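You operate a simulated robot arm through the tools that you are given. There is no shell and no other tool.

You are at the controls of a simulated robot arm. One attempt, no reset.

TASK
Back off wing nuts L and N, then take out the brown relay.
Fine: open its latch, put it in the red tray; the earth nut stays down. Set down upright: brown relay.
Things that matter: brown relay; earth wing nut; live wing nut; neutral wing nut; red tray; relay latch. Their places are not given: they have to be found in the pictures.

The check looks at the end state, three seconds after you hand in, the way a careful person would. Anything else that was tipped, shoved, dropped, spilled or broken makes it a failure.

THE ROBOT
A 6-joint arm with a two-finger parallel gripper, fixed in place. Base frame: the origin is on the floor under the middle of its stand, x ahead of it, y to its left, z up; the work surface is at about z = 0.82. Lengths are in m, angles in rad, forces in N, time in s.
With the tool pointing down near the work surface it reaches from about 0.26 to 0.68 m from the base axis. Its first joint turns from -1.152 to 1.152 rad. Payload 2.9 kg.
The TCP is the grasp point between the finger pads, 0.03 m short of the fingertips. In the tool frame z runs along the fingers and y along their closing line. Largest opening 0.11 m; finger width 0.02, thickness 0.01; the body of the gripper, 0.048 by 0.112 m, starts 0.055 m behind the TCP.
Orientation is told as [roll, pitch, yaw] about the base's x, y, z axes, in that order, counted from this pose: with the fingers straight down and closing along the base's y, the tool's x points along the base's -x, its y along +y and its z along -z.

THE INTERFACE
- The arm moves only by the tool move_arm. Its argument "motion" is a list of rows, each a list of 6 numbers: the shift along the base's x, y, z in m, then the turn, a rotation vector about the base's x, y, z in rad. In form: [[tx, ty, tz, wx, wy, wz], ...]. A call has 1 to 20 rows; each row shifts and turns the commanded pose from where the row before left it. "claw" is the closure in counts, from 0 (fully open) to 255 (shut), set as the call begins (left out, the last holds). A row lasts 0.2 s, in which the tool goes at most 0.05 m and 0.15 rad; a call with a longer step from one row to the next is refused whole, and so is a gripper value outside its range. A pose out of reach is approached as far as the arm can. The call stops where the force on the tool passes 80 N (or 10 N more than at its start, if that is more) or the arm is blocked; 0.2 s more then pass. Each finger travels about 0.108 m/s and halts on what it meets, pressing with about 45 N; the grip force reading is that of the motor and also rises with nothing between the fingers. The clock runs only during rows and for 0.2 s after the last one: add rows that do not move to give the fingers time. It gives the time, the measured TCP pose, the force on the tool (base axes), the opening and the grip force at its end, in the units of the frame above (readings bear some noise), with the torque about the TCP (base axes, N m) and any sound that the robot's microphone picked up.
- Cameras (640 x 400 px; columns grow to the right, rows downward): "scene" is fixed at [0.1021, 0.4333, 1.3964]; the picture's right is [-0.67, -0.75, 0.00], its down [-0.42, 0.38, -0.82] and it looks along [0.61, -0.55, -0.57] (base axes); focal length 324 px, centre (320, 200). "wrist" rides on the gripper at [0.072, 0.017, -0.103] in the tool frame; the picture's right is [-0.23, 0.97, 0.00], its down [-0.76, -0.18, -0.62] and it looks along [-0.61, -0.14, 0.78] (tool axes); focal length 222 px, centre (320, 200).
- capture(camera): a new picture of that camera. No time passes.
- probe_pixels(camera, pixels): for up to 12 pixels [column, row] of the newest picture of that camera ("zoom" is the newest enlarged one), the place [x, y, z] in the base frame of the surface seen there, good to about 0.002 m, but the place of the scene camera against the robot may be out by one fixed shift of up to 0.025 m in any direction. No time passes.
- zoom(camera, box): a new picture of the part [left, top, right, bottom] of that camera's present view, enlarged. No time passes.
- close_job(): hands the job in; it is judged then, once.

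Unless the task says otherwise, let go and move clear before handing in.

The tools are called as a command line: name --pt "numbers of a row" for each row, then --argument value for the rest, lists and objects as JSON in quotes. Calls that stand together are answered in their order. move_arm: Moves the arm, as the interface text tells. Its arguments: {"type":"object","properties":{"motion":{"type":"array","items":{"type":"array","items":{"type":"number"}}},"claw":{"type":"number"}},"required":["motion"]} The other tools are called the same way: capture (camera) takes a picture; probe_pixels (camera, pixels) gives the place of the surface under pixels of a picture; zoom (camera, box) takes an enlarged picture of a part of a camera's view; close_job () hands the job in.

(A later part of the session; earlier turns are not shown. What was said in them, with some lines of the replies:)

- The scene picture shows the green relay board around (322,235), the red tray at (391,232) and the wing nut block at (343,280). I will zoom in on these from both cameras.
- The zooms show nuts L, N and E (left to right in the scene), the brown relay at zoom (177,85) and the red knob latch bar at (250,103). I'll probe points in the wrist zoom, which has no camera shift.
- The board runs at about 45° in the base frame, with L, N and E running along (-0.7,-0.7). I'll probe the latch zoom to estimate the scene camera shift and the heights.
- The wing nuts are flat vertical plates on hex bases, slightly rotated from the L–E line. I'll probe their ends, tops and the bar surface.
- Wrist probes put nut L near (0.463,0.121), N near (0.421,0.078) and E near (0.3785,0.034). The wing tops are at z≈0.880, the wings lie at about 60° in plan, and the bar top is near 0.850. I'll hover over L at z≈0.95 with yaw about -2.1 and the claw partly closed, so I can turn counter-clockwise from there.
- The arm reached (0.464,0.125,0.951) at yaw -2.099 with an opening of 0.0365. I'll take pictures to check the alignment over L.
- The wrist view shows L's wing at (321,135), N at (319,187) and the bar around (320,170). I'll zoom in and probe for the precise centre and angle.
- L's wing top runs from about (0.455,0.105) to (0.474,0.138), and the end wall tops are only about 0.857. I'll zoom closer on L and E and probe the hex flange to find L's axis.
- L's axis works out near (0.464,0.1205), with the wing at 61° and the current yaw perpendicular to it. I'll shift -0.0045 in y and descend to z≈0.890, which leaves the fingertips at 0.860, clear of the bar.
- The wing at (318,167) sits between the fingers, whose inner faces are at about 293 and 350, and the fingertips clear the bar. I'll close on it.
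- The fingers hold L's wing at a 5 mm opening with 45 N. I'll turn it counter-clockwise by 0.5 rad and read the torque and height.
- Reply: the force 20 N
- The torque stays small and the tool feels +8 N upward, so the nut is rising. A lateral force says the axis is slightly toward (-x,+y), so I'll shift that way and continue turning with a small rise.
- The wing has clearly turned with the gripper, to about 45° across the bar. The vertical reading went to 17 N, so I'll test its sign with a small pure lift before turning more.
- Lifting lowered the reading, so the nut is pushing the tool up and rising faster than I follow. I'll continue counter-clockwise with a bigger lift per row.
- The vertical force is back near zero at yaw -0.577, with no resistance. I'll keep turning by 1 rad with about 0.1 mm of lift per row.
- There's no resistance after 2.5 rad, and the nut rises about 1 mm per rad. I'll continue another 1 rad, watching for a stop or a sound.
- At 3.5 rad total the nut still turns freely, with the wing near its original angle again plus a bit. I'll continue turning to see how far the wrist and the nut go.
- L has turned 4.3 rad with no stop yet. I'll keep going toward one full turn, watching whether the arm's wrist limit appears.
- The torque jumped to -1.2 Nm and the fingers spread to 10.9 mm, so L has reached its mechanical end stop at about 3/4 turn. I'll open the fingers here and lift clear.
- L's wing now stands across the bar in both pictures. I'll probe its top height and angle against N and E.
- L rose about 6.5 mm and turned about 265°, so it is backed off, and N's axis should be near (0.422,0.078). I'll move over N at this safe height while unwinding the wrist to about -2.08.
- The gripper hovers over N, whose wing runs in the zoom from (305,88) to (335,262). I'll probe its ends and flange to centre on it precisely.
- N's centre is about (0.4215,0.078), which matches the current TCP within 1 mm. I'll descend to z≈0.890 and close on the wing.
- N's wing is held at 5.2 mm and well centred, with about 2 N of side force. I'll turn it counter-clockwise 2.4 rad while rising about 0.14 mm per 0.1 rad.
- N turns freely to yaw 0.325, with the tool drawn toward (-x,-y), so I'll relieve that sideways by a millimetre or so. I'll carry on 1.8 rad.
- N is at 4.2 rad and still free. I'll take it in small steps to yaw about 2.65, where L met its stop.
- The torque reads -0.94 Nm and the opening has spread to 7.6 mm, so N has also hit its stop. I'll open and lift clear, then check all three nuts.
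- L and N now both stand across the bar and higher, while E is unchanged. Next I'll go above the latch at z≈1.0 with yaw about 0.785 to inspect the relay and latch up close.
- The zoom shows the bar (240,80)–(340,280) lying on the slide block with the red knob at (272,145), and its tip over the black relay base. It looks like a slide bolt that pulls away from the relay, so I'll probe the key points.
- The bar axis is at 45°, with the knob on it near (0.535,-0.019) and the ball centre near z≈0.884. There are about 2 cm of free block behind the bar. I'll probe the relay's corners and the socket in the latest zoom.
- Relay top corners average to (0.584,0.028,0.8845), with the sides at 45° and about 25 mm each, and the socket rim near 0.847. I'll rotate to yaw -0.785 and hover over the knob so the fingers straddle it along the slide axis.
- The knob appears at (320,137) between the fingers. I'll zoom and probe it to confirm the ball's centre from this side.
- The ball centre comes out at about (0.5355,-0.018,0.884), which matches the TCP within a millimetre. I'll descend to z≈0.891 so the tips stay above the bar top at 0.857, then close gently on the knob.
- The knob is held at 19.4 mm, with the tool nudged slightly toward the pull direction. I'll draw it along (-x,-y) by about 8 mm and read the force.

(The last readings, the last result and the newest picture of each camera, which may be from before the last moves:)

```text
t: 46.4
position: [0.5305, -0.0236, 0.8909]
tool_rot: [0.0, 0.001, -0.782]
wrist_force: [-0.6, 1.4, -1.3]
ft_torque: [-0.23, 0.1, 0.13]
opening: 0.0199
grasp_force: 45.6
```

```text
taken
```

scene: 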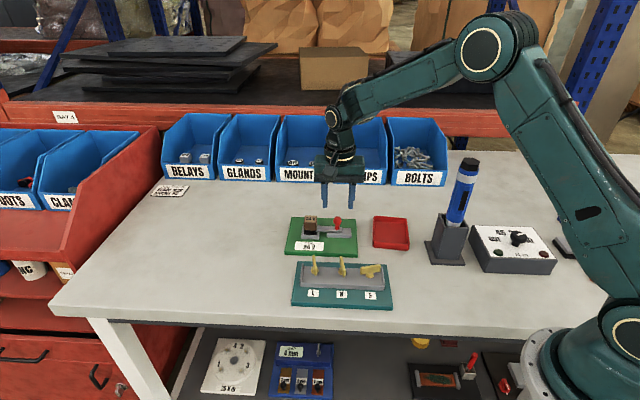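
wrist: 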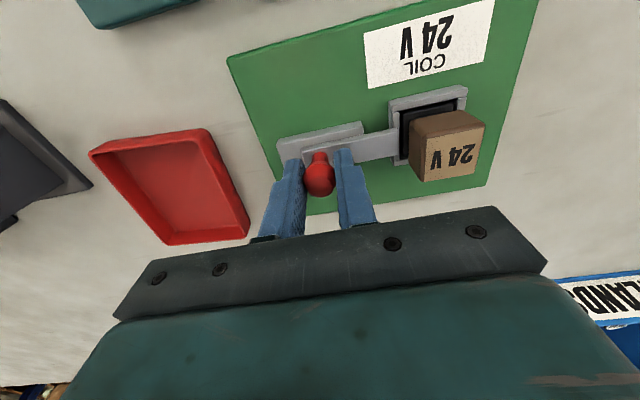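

The bar slides easily: its tip has moved off the relay base while the relay stays put. I'll keep pulling along the same axis toward the end of the slide.

move_arm --pt "-0.0014 -0.0014 0 0 0 0" --pt "-0.0014 -0.0014 0 0 0 0" --pt "-0.0014 -0.0014 0 0 0 0" --pt "-0.0014 -0.0014 0 0 0 0" --pt "-0.0014 -0.0014 0 0 0 0"

capture --camera "wrist"

```text
t: 47.6
position: [0.522, -0.0315, 0.8916]
tool_rot: [0.0, 0.0, -0.782]
wrist_force: [-2.7, 3.1, 0.0]
ft_torque: [-0.62, -1.12, -0.17]
opening: 0.0198
grasp_force: 45.5
```

```text
taken
```

wrist: 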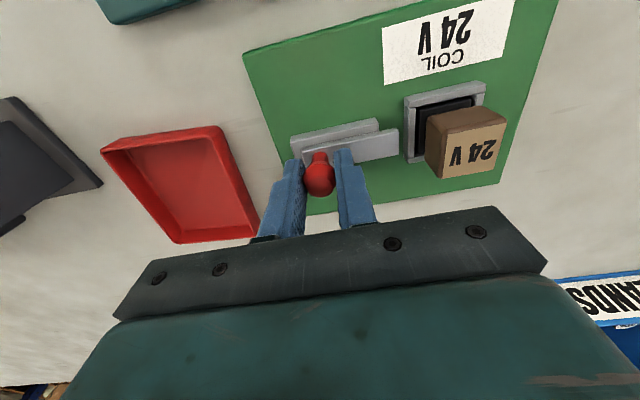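

The bar tip at (397,145) is now clear of the socket and the force is still low. I'll pull a few more millimetres to find the end of the slide.

move_arm --pt "-0.001 -0.001 0 0 0 0" --pt "-0.001 -0.001 0 0 0 0" --pt "-0.001 -0.001 0 0 0 0" --pt "-0.001 -0.001 0 0 0 0"

zoom --camera "wrist" --box '[260, 60, 540, 230]'

```text
t: 48.6
position: [0.5207, -0.0353, 0.891]
tool_rot: [0.001, -0.003, -0.781]
wrist_force: [10.7, 6.5, -0.4]
ft_torque: [0.56, 0.95, -0.16]
opening: 0.0199
grasp_force: 45.1
```

```text
2.29 times, centred on (400, 145) of wrist
```

zoom: 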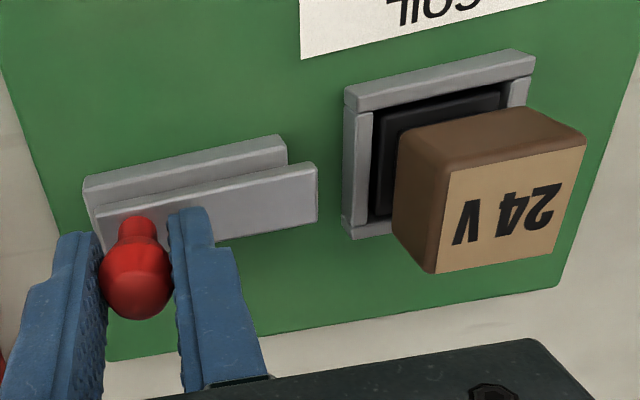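

A 12 N opposing force shows the latch has reached its end, and the bar tip is well clear of the socket. I'll open the fingers and lift straight up, then check that the latch stays open.

move_arm --pt "0 0 0 0 0 0" --pt "0 0 0 0 0 0" --pt "0 0 0.015 0 0 0" --pt "0 0 0.025 0 0 0" --pt "0 0 0.03 0 0 0" --pt "0 0 0.03 0 0 0" --claw 139

capture --camera "wrist"

zoom --camera "scene" --box '[270, 200, 430, 310]'

```text
t: 50.0
position: [0.5194, -0.0349, 0.9899]
tool_rot: [0.0, -0.001, -0.782]
wrist_force: [-0.6, 0.0, -0.2]
ft_torque: [-0.01, 0.0, -0.02]
opening: 0.05
grasp_force: 0.1
```

```text
taken
```

wrist: 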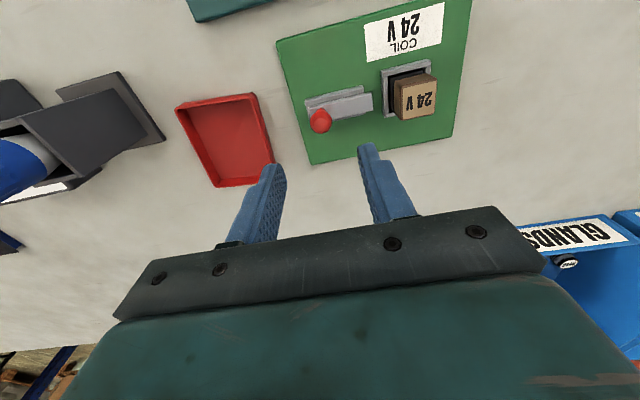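

```text
3.64 times, centred on (350, 255) of scene
```

zoom: 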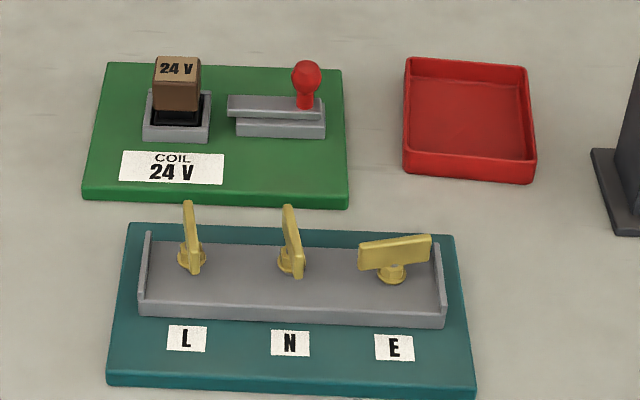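

The latch stays open and the relay still sits in its socket. I'll move above the relay centre (0.584,0.028) and turn to yaw 0.785, so the fingers close across it, perpendicular to the bar.

move_arm --pt "0.00587 0.00572 -0.0027 0 0 0.1425" --pt "0.00587 0.00572 -0.0027 0 0 0.1425" --pt "0.00587 0.00572 -0.0027 0 0 0.1425" --pt "0.00587 0.00572 -0.0027 0 0 0.1425" --pt "0.00587 0.00572 -0.0027 0 0 0.1425" --pt "0.00587 0.00572 -0.0027 0 0 0.1425" --pt "0.00587 0.00572 -0.0027 0 0 0.1425" --pt "0.00587 0.00572 -0.0027 0 0 0.1425" --pt "0.00587 0.00572 -0.0027 0 0 0.1425" --pt "0.00587 0.00572 -0.0027 0 0 0.1425" --pt "0.00587 0.00572 -0.0027 0 0 0.1425" --pt "0 0 0 0 0 0" --claw 128

capture --camera "wrist"

zoom --camera "wrist" --box '[260, 90, 380, 190]'

```text
t: 52.6
position: [0.5849, 0.0291, 0.963]
tool_rot: [0.0, -0.001, 0.787]
wrist_force: [0.0, -0.7, 0.0]
ft_torque: [0.02, 0.02, 0.03]
opening: 0.0546
grasp_force: 0.1
```

```text
taken
```

wrist: 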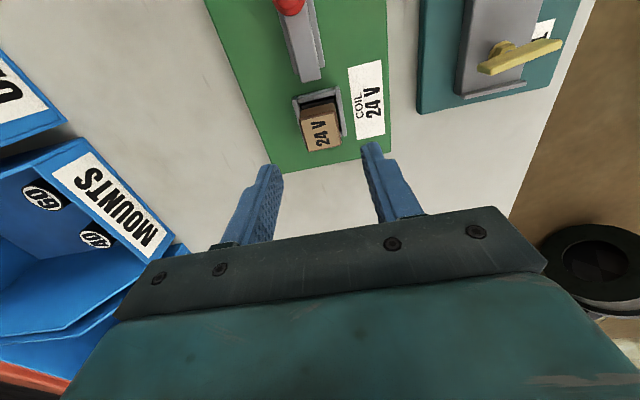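

```text
4.00 times, centred on (320, 140) of wrist
```

zoom: 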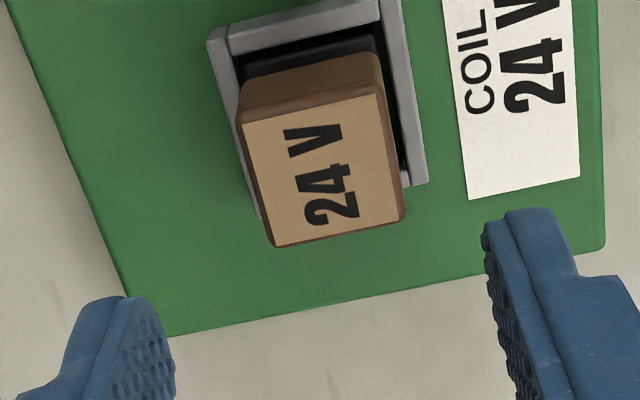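

The relay top in the zoom spans corners (245,123), (378,97), (400,215) and (278,242). I'll probe these and the socket rim to refine the centre and angle.

probe_pixels --camera "zoom" --pixels '[[252, 128], [372, 103], [395, 208], [282, 237], [325, 170], [245, 100], [402, 190], [320, 70], [390, 90], [235, 110], [300, 20], [340, 45]]'

```text
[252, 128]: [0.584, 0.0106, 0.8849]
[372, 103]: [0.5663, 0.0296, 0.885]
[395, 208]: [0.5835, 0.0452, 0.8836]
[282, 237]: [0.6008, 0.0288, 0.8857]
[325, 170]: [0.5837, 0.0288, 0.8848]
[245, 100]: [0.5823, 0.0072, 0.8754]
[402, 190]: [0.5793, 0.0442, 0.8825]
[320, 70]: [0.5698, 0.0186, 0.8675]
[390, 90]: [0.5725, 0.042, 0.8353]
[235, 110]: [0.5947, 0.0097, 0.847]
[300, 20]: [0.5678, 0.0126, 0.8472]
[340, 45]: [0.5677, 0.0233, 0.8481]
```

The relay centre is (0.5837,0.0286) with sides at 135°, so the gripper is aligned. I'll shift a millimetre, descend to z≈0.886 with the tips at 0.856 above the rim, and close.

move_arm --pt "-0.001 -0.0005 -0.02 0 0 0" --pt "0 0 -0.02 0 0 0" --pt "0 0 -0.02 0 0 0" --pt "0 0 -0.011 0 0 0" --pt "0 0 -0.0055 0 0 0" --pt "0 0 0 0 0 0"

capture --camera "wrist"

```text
t: 54.0
position: [0.5826, 0.0275, 0.883]
tool_rot: [0.0, 0.0, 0.784]
wrist_force: [0.0, 0.4, 0.7]
ft_torque: [0.02, -0.02, 0.0]
opening: 0.0549
grasp_force: 0.1
```

```text
taken
```

wrist: 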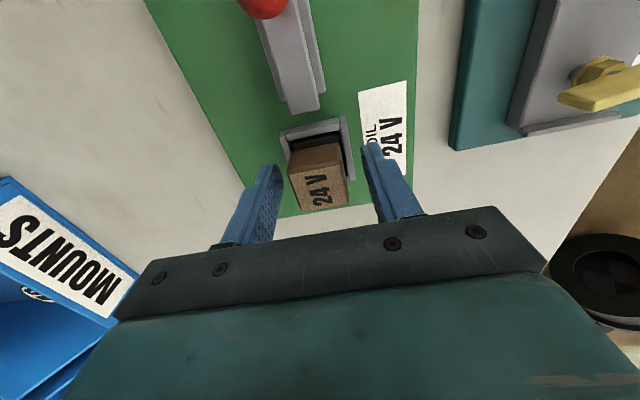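

The relay at (318,180) lies between the fingers, and there is no contact force at z≈0.883. I'll close on it.

move_arm --pt "0 0 0 0 0 0" --pt "0 0 0 0 0 0" --pt "0 0 0 0 0 0" --claw 255

```text
t: 54.8
position: [0.5807, 0.0278, 0.8837]
tool_rot: [0.001, 0.0, 0.784]
wrist_force: [-0.9, 0.0, 0.0]
ft_torque: [0.0, 0.0, 0.0]
opening: 0.0315
grasp_force: 45.4
```

The relay is held at 31.5 mm with 45 N and almost no side force. I'll lift straight up slowly and watch the force.

move_arm --pt "0 0 0.003 0 0 0" --pt "0 0 0.003 0 0 0" --pt "0 0 0.004 0 0 0" --pt "0 0 0.005 0 0 0"

capture --camera "wrist"

zoom --camera "scene" --box '[270, 180, 430, 290]'

```text
t: 55.8
position: [0.5826, 0.0245, 0.9016]
tool_rot: [0.0, -0.001, 0.783]
wrist_force: [0.0, 0.2, -0.2]
ft_torque: [-0.02, -0.01, -0.01]
opening: 0.0308
grasp_force: 45.1
```

```text
taken
```

wrist: 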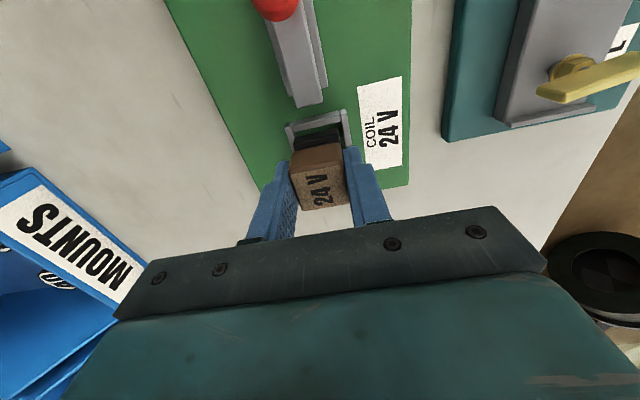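

```text
3.64 times, centred on (350, 235) of scene
```

zoom: 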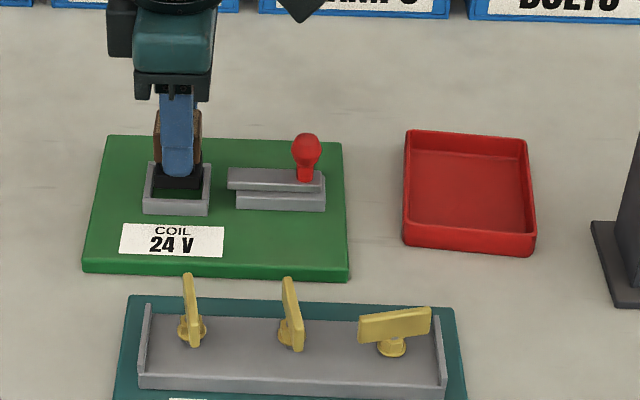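

The relay is coming out: green board shows under its black base inside the socket. I'll lift to about z≈1.0.

move_arm --pt "0 0 0.01 0 0 0" --pt "0 0 0.015 0 0 0" --pt "0 0 0.02 0 0 0" --pt "0 0 0.025 0 0 0" --pt "0 0 0.025 0 0 0" --pt "0 0 0 0 0 0"

capture --camera "scene"

zoom --camera "scene" --box '[270, 150, 430, 260]'

capture --camera "wrist"

```text
t: 57.2
position: [0.581, 0.0261, 0.9963]
tool_rot: [-0.001, 0.0, 0.783]
wrist_force: [0.6, -0.7, -1.0]
ft_torque: [-0.01, 0.03, -0.01]
opening: 0.0311
grasp_force: 45.2
```

```text
taken
```

scene: 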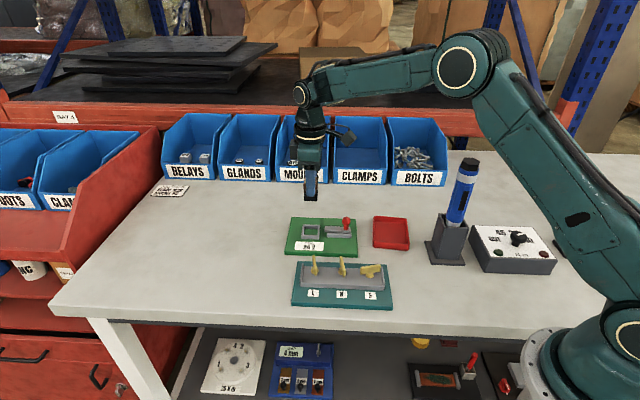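

```text
3.64 times, centred on (350, 205) of scene
```

zoom: 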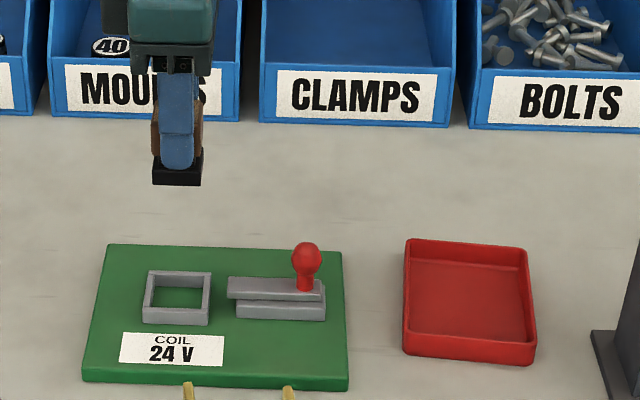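

```text
taken
```

wrist: 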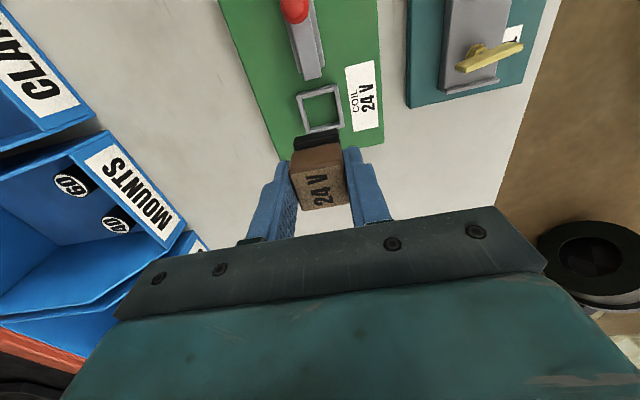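

The relay hangs upright in the fingers and the socket is empty. I'll probe the bottom edge of the relay's black base and the tray corners in the scene zoom.

probe_pixels --camera "zoom" --pixels '[[175, 182], [156, 180], [198, 182], [175, 172], [415, 250], [522, 260], [530, 350], [408, 340], [465, 295], [440, 285], [500, 310], [180, 295]]'

```text
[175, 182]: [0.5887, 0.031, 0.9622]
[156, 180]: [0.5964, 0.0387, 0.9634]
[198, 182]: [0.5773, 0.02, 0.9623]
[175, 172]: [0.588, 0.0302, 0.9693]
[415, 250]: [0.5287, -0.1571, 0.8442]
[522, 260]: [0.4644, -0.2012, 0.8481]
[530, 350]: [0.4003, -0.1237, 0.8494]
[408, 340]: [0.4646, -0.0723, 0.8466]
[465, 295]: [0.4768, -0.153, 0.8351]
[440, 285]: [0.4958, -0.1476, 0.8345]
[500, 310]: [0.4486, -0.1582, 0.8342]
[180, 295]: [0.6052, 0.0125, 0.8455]
```

The relay's bottom is about 45 mm below the TCP, and the tray centre is (0.450,-0.131) with its floor near 0.8255. Before moving there I'll check how close the blue pen-like tool and its holder at (455,215) are to the gripper's path.

probe_pixels --camera "scene" --pixels '[[470, 160], [463, 180], [456, 215], [448, 235], [432, 245], [445, 262], [390, 232], [466, 262]]'

```text
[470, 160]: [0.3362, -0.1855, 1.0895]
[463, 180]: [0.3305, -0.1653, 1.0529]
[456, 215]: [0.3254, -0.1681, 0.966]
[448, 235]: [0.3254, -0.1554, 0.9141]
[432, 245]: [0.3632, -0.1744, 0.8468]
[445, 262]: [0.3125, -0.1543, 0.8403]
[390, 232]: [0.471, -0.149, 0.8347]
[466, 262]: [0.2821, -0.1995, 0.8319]
```

The blue tool stands near (0.325,-0.172) and rises to about z=1.08, and at this yaw the wrist camera would point toward it. I'll rotate half a turn to yaw about -2.36, which keeps the same finger line with the camera on the far side. I'll move at z≈1.0 to the side of the tray away from the tool, at (0.456,-0.118).

move_arm --pt "-0.003 -0.002 0.001 0 0 -0.15" --pt "-0.003 -0.003 0.001 0 0 -0.15" --pt "-0.005 -0.005 0.001 0 0 -0.15" --pt "-0.006 -0.007 0.001 0 0 -0.15" --pt "-0.007 -0.008 0.001 0 0 -0.15" --pt "-0.007 -0.008 0 0 0 -0.15" --pt "-0.007 -0.008 0 0 0 -0.15" --pt "-0.007 -0.008 0 0 0 -0.15" --pt "-0.007 -0.008 0 0 0 -0.15" --pt "-0.007 -0.008 0 0 0 -0.15" --pt "-0.007 -0.008 0 0 0 -0.15" --pt "-0.007 -0.008 0 0 0 -0.15" --pt "-0.007 -0.008 0 0 0 -0.15" --pt "-0.007 -0.008 0 0 0 -0.15" --pt "-0.007 -0.008 0 0 0 -0.15" --pt "-0.007 -0.008 0 0 0 -0.15" --pt "-0.007 -0.008 0 0 0 -0.15" --pt "-0.006 -0.008 0 0 0 -0.15" --pt "-0.006 -0.008 0 0 0 -0.15" --pt "-0.005 -0.007 0 0 0 -0.15"

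capture --camera "scene"

capture --camera "wrist"

```text
t: 61.4
position: [0.4573, -0.1179, 0.9993]
tool_rot: [0.0, 0.001, -2.217]
wrist_force: [0.7, 0.1, -1.3]
ft_torque: [0.01, 0.01, -0.01]
opening: 0.0311
grasp_force: 45.3
```

```text
taken
```

scene: 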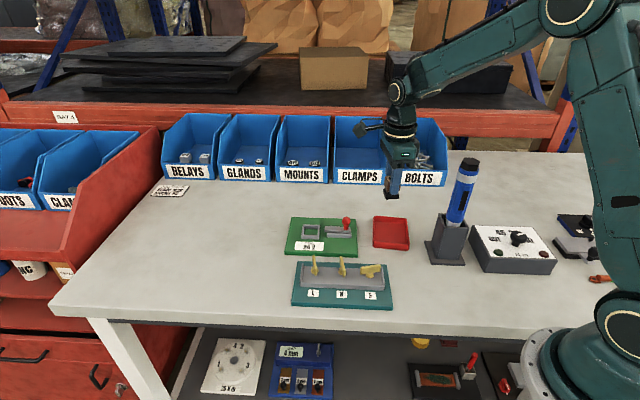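

```text
taken
```

wrist: 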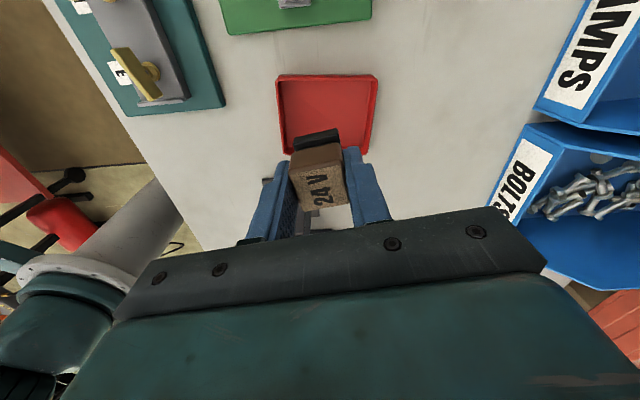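

The relay hangs over the tray, and the forearm runs from (400,90) to (575,10), above the blue tool at (468,160). I'll probe the forearm's underside and wrist to judge the clearance for a 13 cm descent.

probe_pixels --camera "scene" --pixels '[[402, 92], [420, 95], [440, 85], [470, 72], [500, 58], [470, 62], [400, 135], [412, 150], [395, 195], [468, 162], [440, 65], [367, 128]]'

probe_pixels --camera "wrist" --pixels '[[330, 100], [285, 80], [372, 80], [368, 145], [290, 145], [300, 100], [320, 140], [318, 165]]'

```text
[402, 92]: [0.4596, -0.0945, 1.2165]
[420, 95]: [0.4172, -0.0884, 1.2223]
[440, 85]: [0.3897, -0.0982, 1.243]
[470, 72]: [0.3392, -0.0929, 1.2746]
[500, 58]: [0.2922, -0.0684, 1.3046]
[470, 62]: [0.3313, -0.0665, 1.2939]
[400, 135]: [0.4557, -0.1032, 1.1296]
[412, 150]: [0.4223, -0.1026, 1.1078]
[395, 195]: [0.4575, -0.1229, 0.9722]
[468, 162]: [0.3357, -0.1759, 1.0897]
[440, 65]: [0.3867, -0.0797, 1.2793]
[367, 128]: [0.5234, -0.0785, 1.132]
```

```text
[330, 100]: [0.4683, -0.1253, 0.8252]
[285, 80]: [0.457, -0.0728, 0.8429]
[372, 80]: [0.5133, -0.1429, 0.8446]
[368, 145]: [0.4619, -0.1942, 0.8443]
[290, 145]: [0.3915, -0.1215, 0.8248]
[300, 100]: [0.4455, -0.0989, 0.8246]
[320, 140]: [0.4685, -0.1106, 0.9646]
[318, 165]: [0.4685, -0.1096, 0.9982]
```

The forearm underside is about 0.18 m above the tool's top and more than 2 cm to its side, so a straight descent is clear. I'll align with the tray (yaw about -2.46), shift to (0.453,-0.123), and descend to z≈0.886, about 15 mm above floor contact.

move_arm --pt "-0.002 -0.0025 0 0 0 -0.12" --pt "-0.002 -0.0025 0 0 0 -0.12" --pt "0 0 -0.02 0 0 0" --pt "0 0 -0.02 0 0 0" --pt "0 0 -0.02 0 0 0" --pt "0 0 -0.02 0 0 0" --pt "0 0 -0.02 0 0 0" --pt "0 0 -0.013 0 0 0" --pt "0 0 0 0 0 0"

capture --camera "scene"

capture --camera "wrist"

zoom --camera "scene" --box '[340, 170, 480, 270]'

```text
t: 63.4
position: [0.4527, -0.1223, 0.8847]
tool_rot: [0.002, 0.001, -2.454]
wrist_force: [0.2, 0.6, -0.5]
ft_torque: [-0.01, -0.03, 0.0]
opening: 0.0312
grasp_force: 44.3
```

```text
taken
```

scene: 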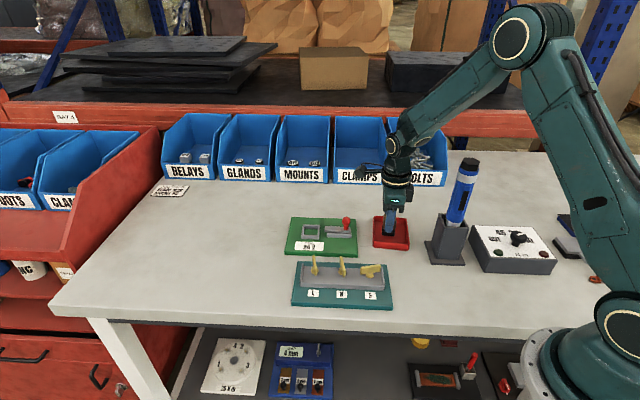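

```text
taken
```

wrist: 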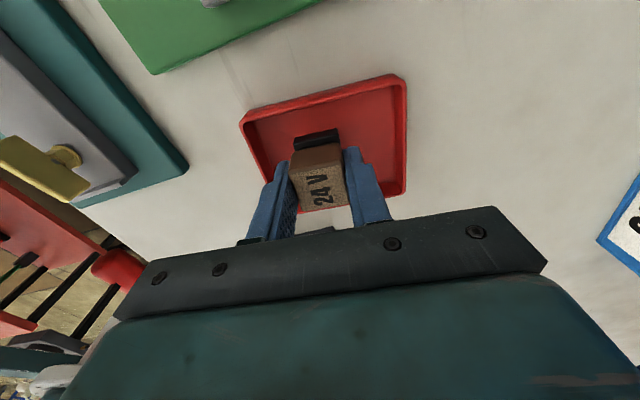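

```text
4.00 times, centred on (410, 220) of scene
```

zoom: 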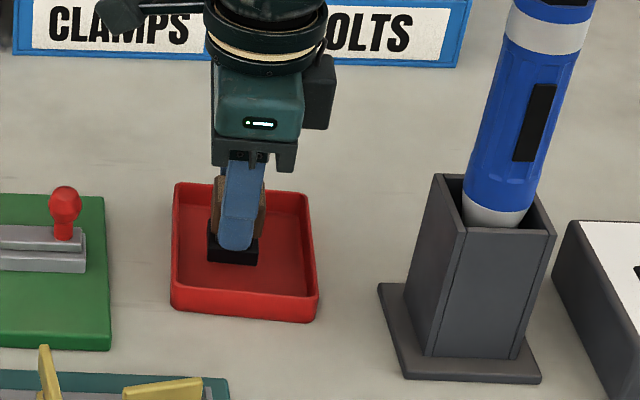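

The relay is over the tray floor, well inside the walls, and the arm is clear of the blue tool. I'll lower 12 mm slowly and check for contact.

move_arm --pt "0 0 -0.003 0 0 0" --pt "0 0 -0.003 0 0 0" --pt "0 0 -0.002 0 0 0" --pt "0 0 -0.002 0 0 0" --pt "0 0 -0.002 0 0 0" --pt "0 0 0 0 0 0"

zoom --camera "scene" --box '[350, 190, 430, 260]'

```text
t: 64.8
position: [0.454, -0.1226, 0.8748]
tool_rot: [-0.001, -0.001, -2.455]
wrist_force: [0.0, 0.1, -0.4]
ft_torque: [0.02, 0.03, -0.01]
opening: 0.031
grasp_force: 44.8
```

```text
5.71 times, centred on (390, 225) of scene
```

zoom: 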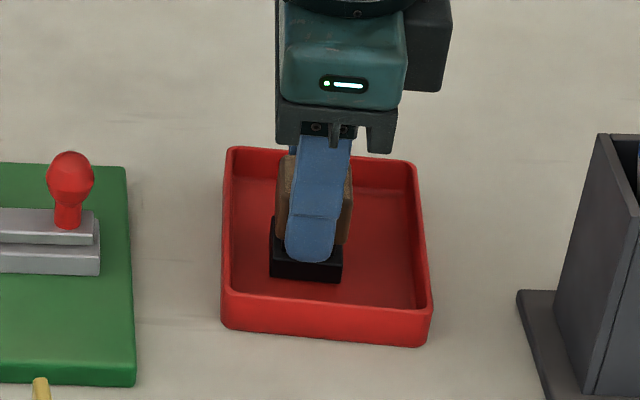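

There is no contact yet at z≈0.875, and the relay base sits just above the tray floor. I'll lower in 1 mm steps.

move_arm --pt "0 0 -0.001 0 0 0" --pt "0 0 -0.001 0 0 0" --pt "0 0 0 0 0 0"

```text
t: 65.6
position: [0.4557, -0.123, 0.8731]
tool_rot: [-0.001, -0.001, -2.452]
wrist_force: [-4.6, -0.5, 11.7]
ft_torque: [0.0, 0.21, -0.01]
opening: 0.0312
grasp_force: 44.7
```

The upward force of 11.7 N shows the relay base is on the tray floor. I'll open the fingers modestly to stay inside the tray walls, then lift straight up.

move_arm --pt "0 0 0.0003 0 0 0" --pt "0 0 0 0 0 0" --pt "0 0 0 0 0 0" --claw 153

capture --camera "wrist"

zoom --camera "scene" --box '[350, 190, 430, 260]'

```text
t: 66.4
position: [0.4529, -0.1226, 0.8728]
tool_rot: [-0.001, 0.0, -2.455]
wrist_force: [-0.3, -0.1, 0.0]
ft_torque: [-0.04, 0.01, -0.01]
opening: 0.0441
grasp_force: 0.0
```

```text
taken
```

wrist: 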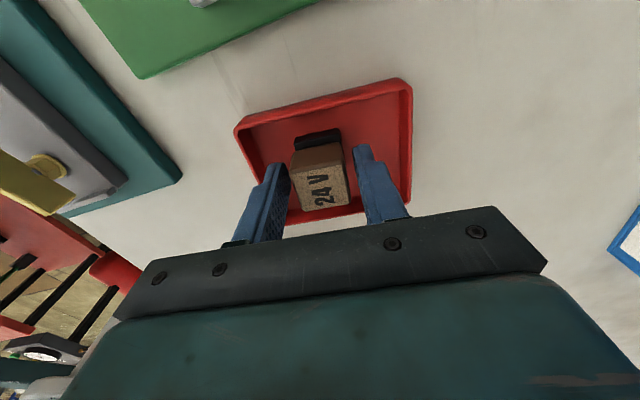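

```text
5.71 times, centred on (390, 225) of scene
```

zoom: 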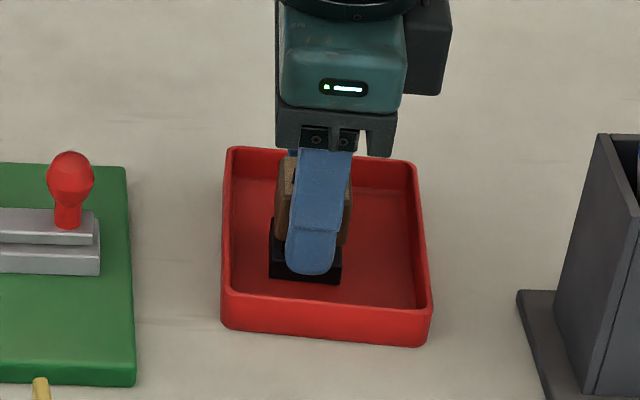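

The fingers are free of the relay, which stands upright, and there is no force on the tool. I'll lift straight up, then check the final state.

move_arm --pt "0 0 0.01 0 0 0" --pt "0 0 0.02 0 0 0" --pt "0 0 0.03 0 0 0" --pt "0 0 0.04 0 0 0" --pt "0 0 0.04 0 0 0" --pt "0 0 0.04 0 0 0" --pt "0 0 0 0 0 0"

capture --camera "scene"

zoom --camera "scene" --box '[270, 200, 430, 310]'

capture --camera "wrist"

```text
t: 68.0
position: [0.4559, -0.1205, 1.0532]
tool_rot: [0.0, 0.0, -2.452]
wrist_force: [-0.3, -0.3, -0.4]
ft_torque: [-0.04, -0.02, 0.02]
opening: 0.0439
grasp_force: 0.1
```

```text
taken
```

scene: 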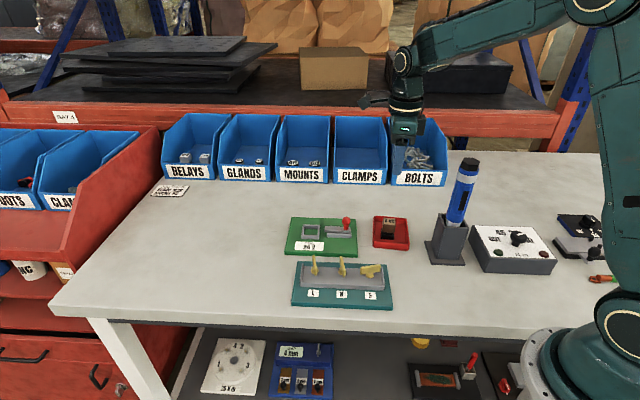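

```text
3.64 times, centred on (350, 255) of scene
```

zoom: 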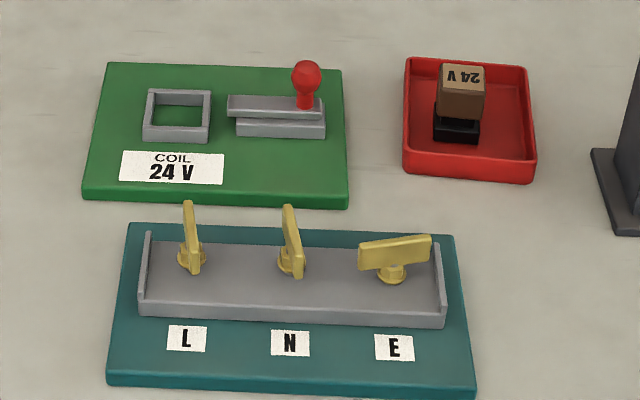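

```text
taken
```

wrist: 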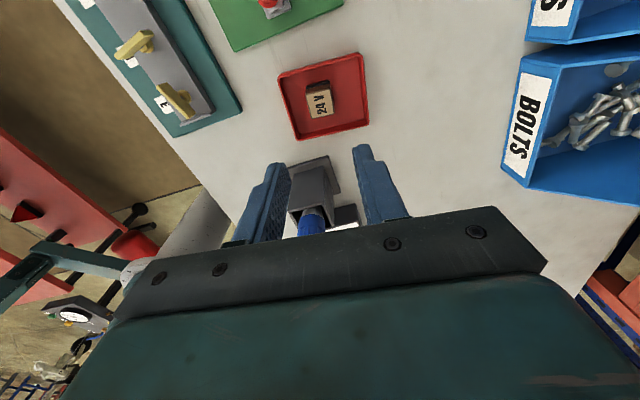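

The relay stands upright in the red tray, the latch is open, L and N are turned and raised, and E looks untouched. I'll do one last probe comparing the tops of the three wings and the relay.

probe_pixels --camera "zoom" --pixels '[[188, 215], [192, 240], [289, 220], [294, 245], [362, 248], [395, 242], [430, 238], [463, 75], [460, 135]]'

zoom --camera "scene" --box '[290, 240, 400, 305]'

```text
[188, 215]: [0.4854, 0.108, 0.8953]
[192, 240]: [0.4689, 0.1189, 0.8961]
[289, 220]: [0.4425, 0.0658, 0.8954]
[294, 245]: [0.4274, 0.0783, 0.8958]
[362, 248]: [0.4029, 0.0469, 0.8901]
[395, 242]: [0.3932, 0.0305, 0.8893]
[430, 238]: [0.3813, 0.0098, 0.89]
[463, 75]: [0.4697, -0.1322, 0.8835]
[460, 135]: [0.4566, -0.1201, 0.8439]
```

```text
5.82 times, centred on (345, 272) of scene
```

zoom: 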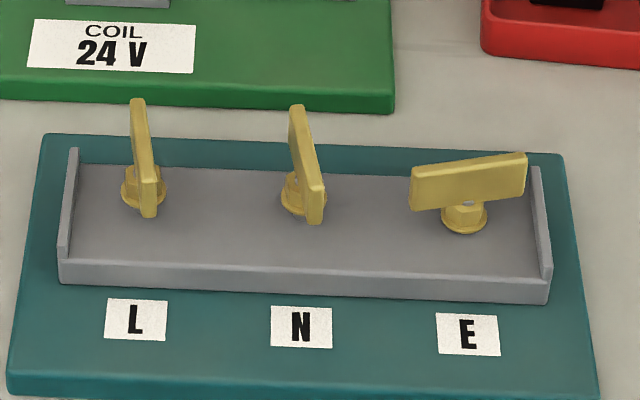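

L and N both sit about 6 mm above E, at the same height, after being turned to their stops. E is unchanged, the relay is upright in the tray, the latch is open, and the gripper is clear. I'm handing the job in.

close_job

```text
The job is handed in.
```

The last pictures before hand-in show both wing nuts backed off and the brown relay standing upright in the red tray. The job is handed in, but no verdict has come back yet.

- **Wing nuts L and N:** I turned each one counter-clockwise about three quarters of a turn, until it met its stop. Both now sit about 6 mm higher than E.
- **Earth nut E:** I never touched it, and its height and angle are the same as at the start.
- **Relay latch:** I slid it fully back to its end stop, and it stayed open when I let go.
- **Brown relay:** it came straight out of its socket and was released once its base rested on the tray floor.

Nothing else was knocked or moved that I could see. The gripper ended open and lifted clear above the tray.
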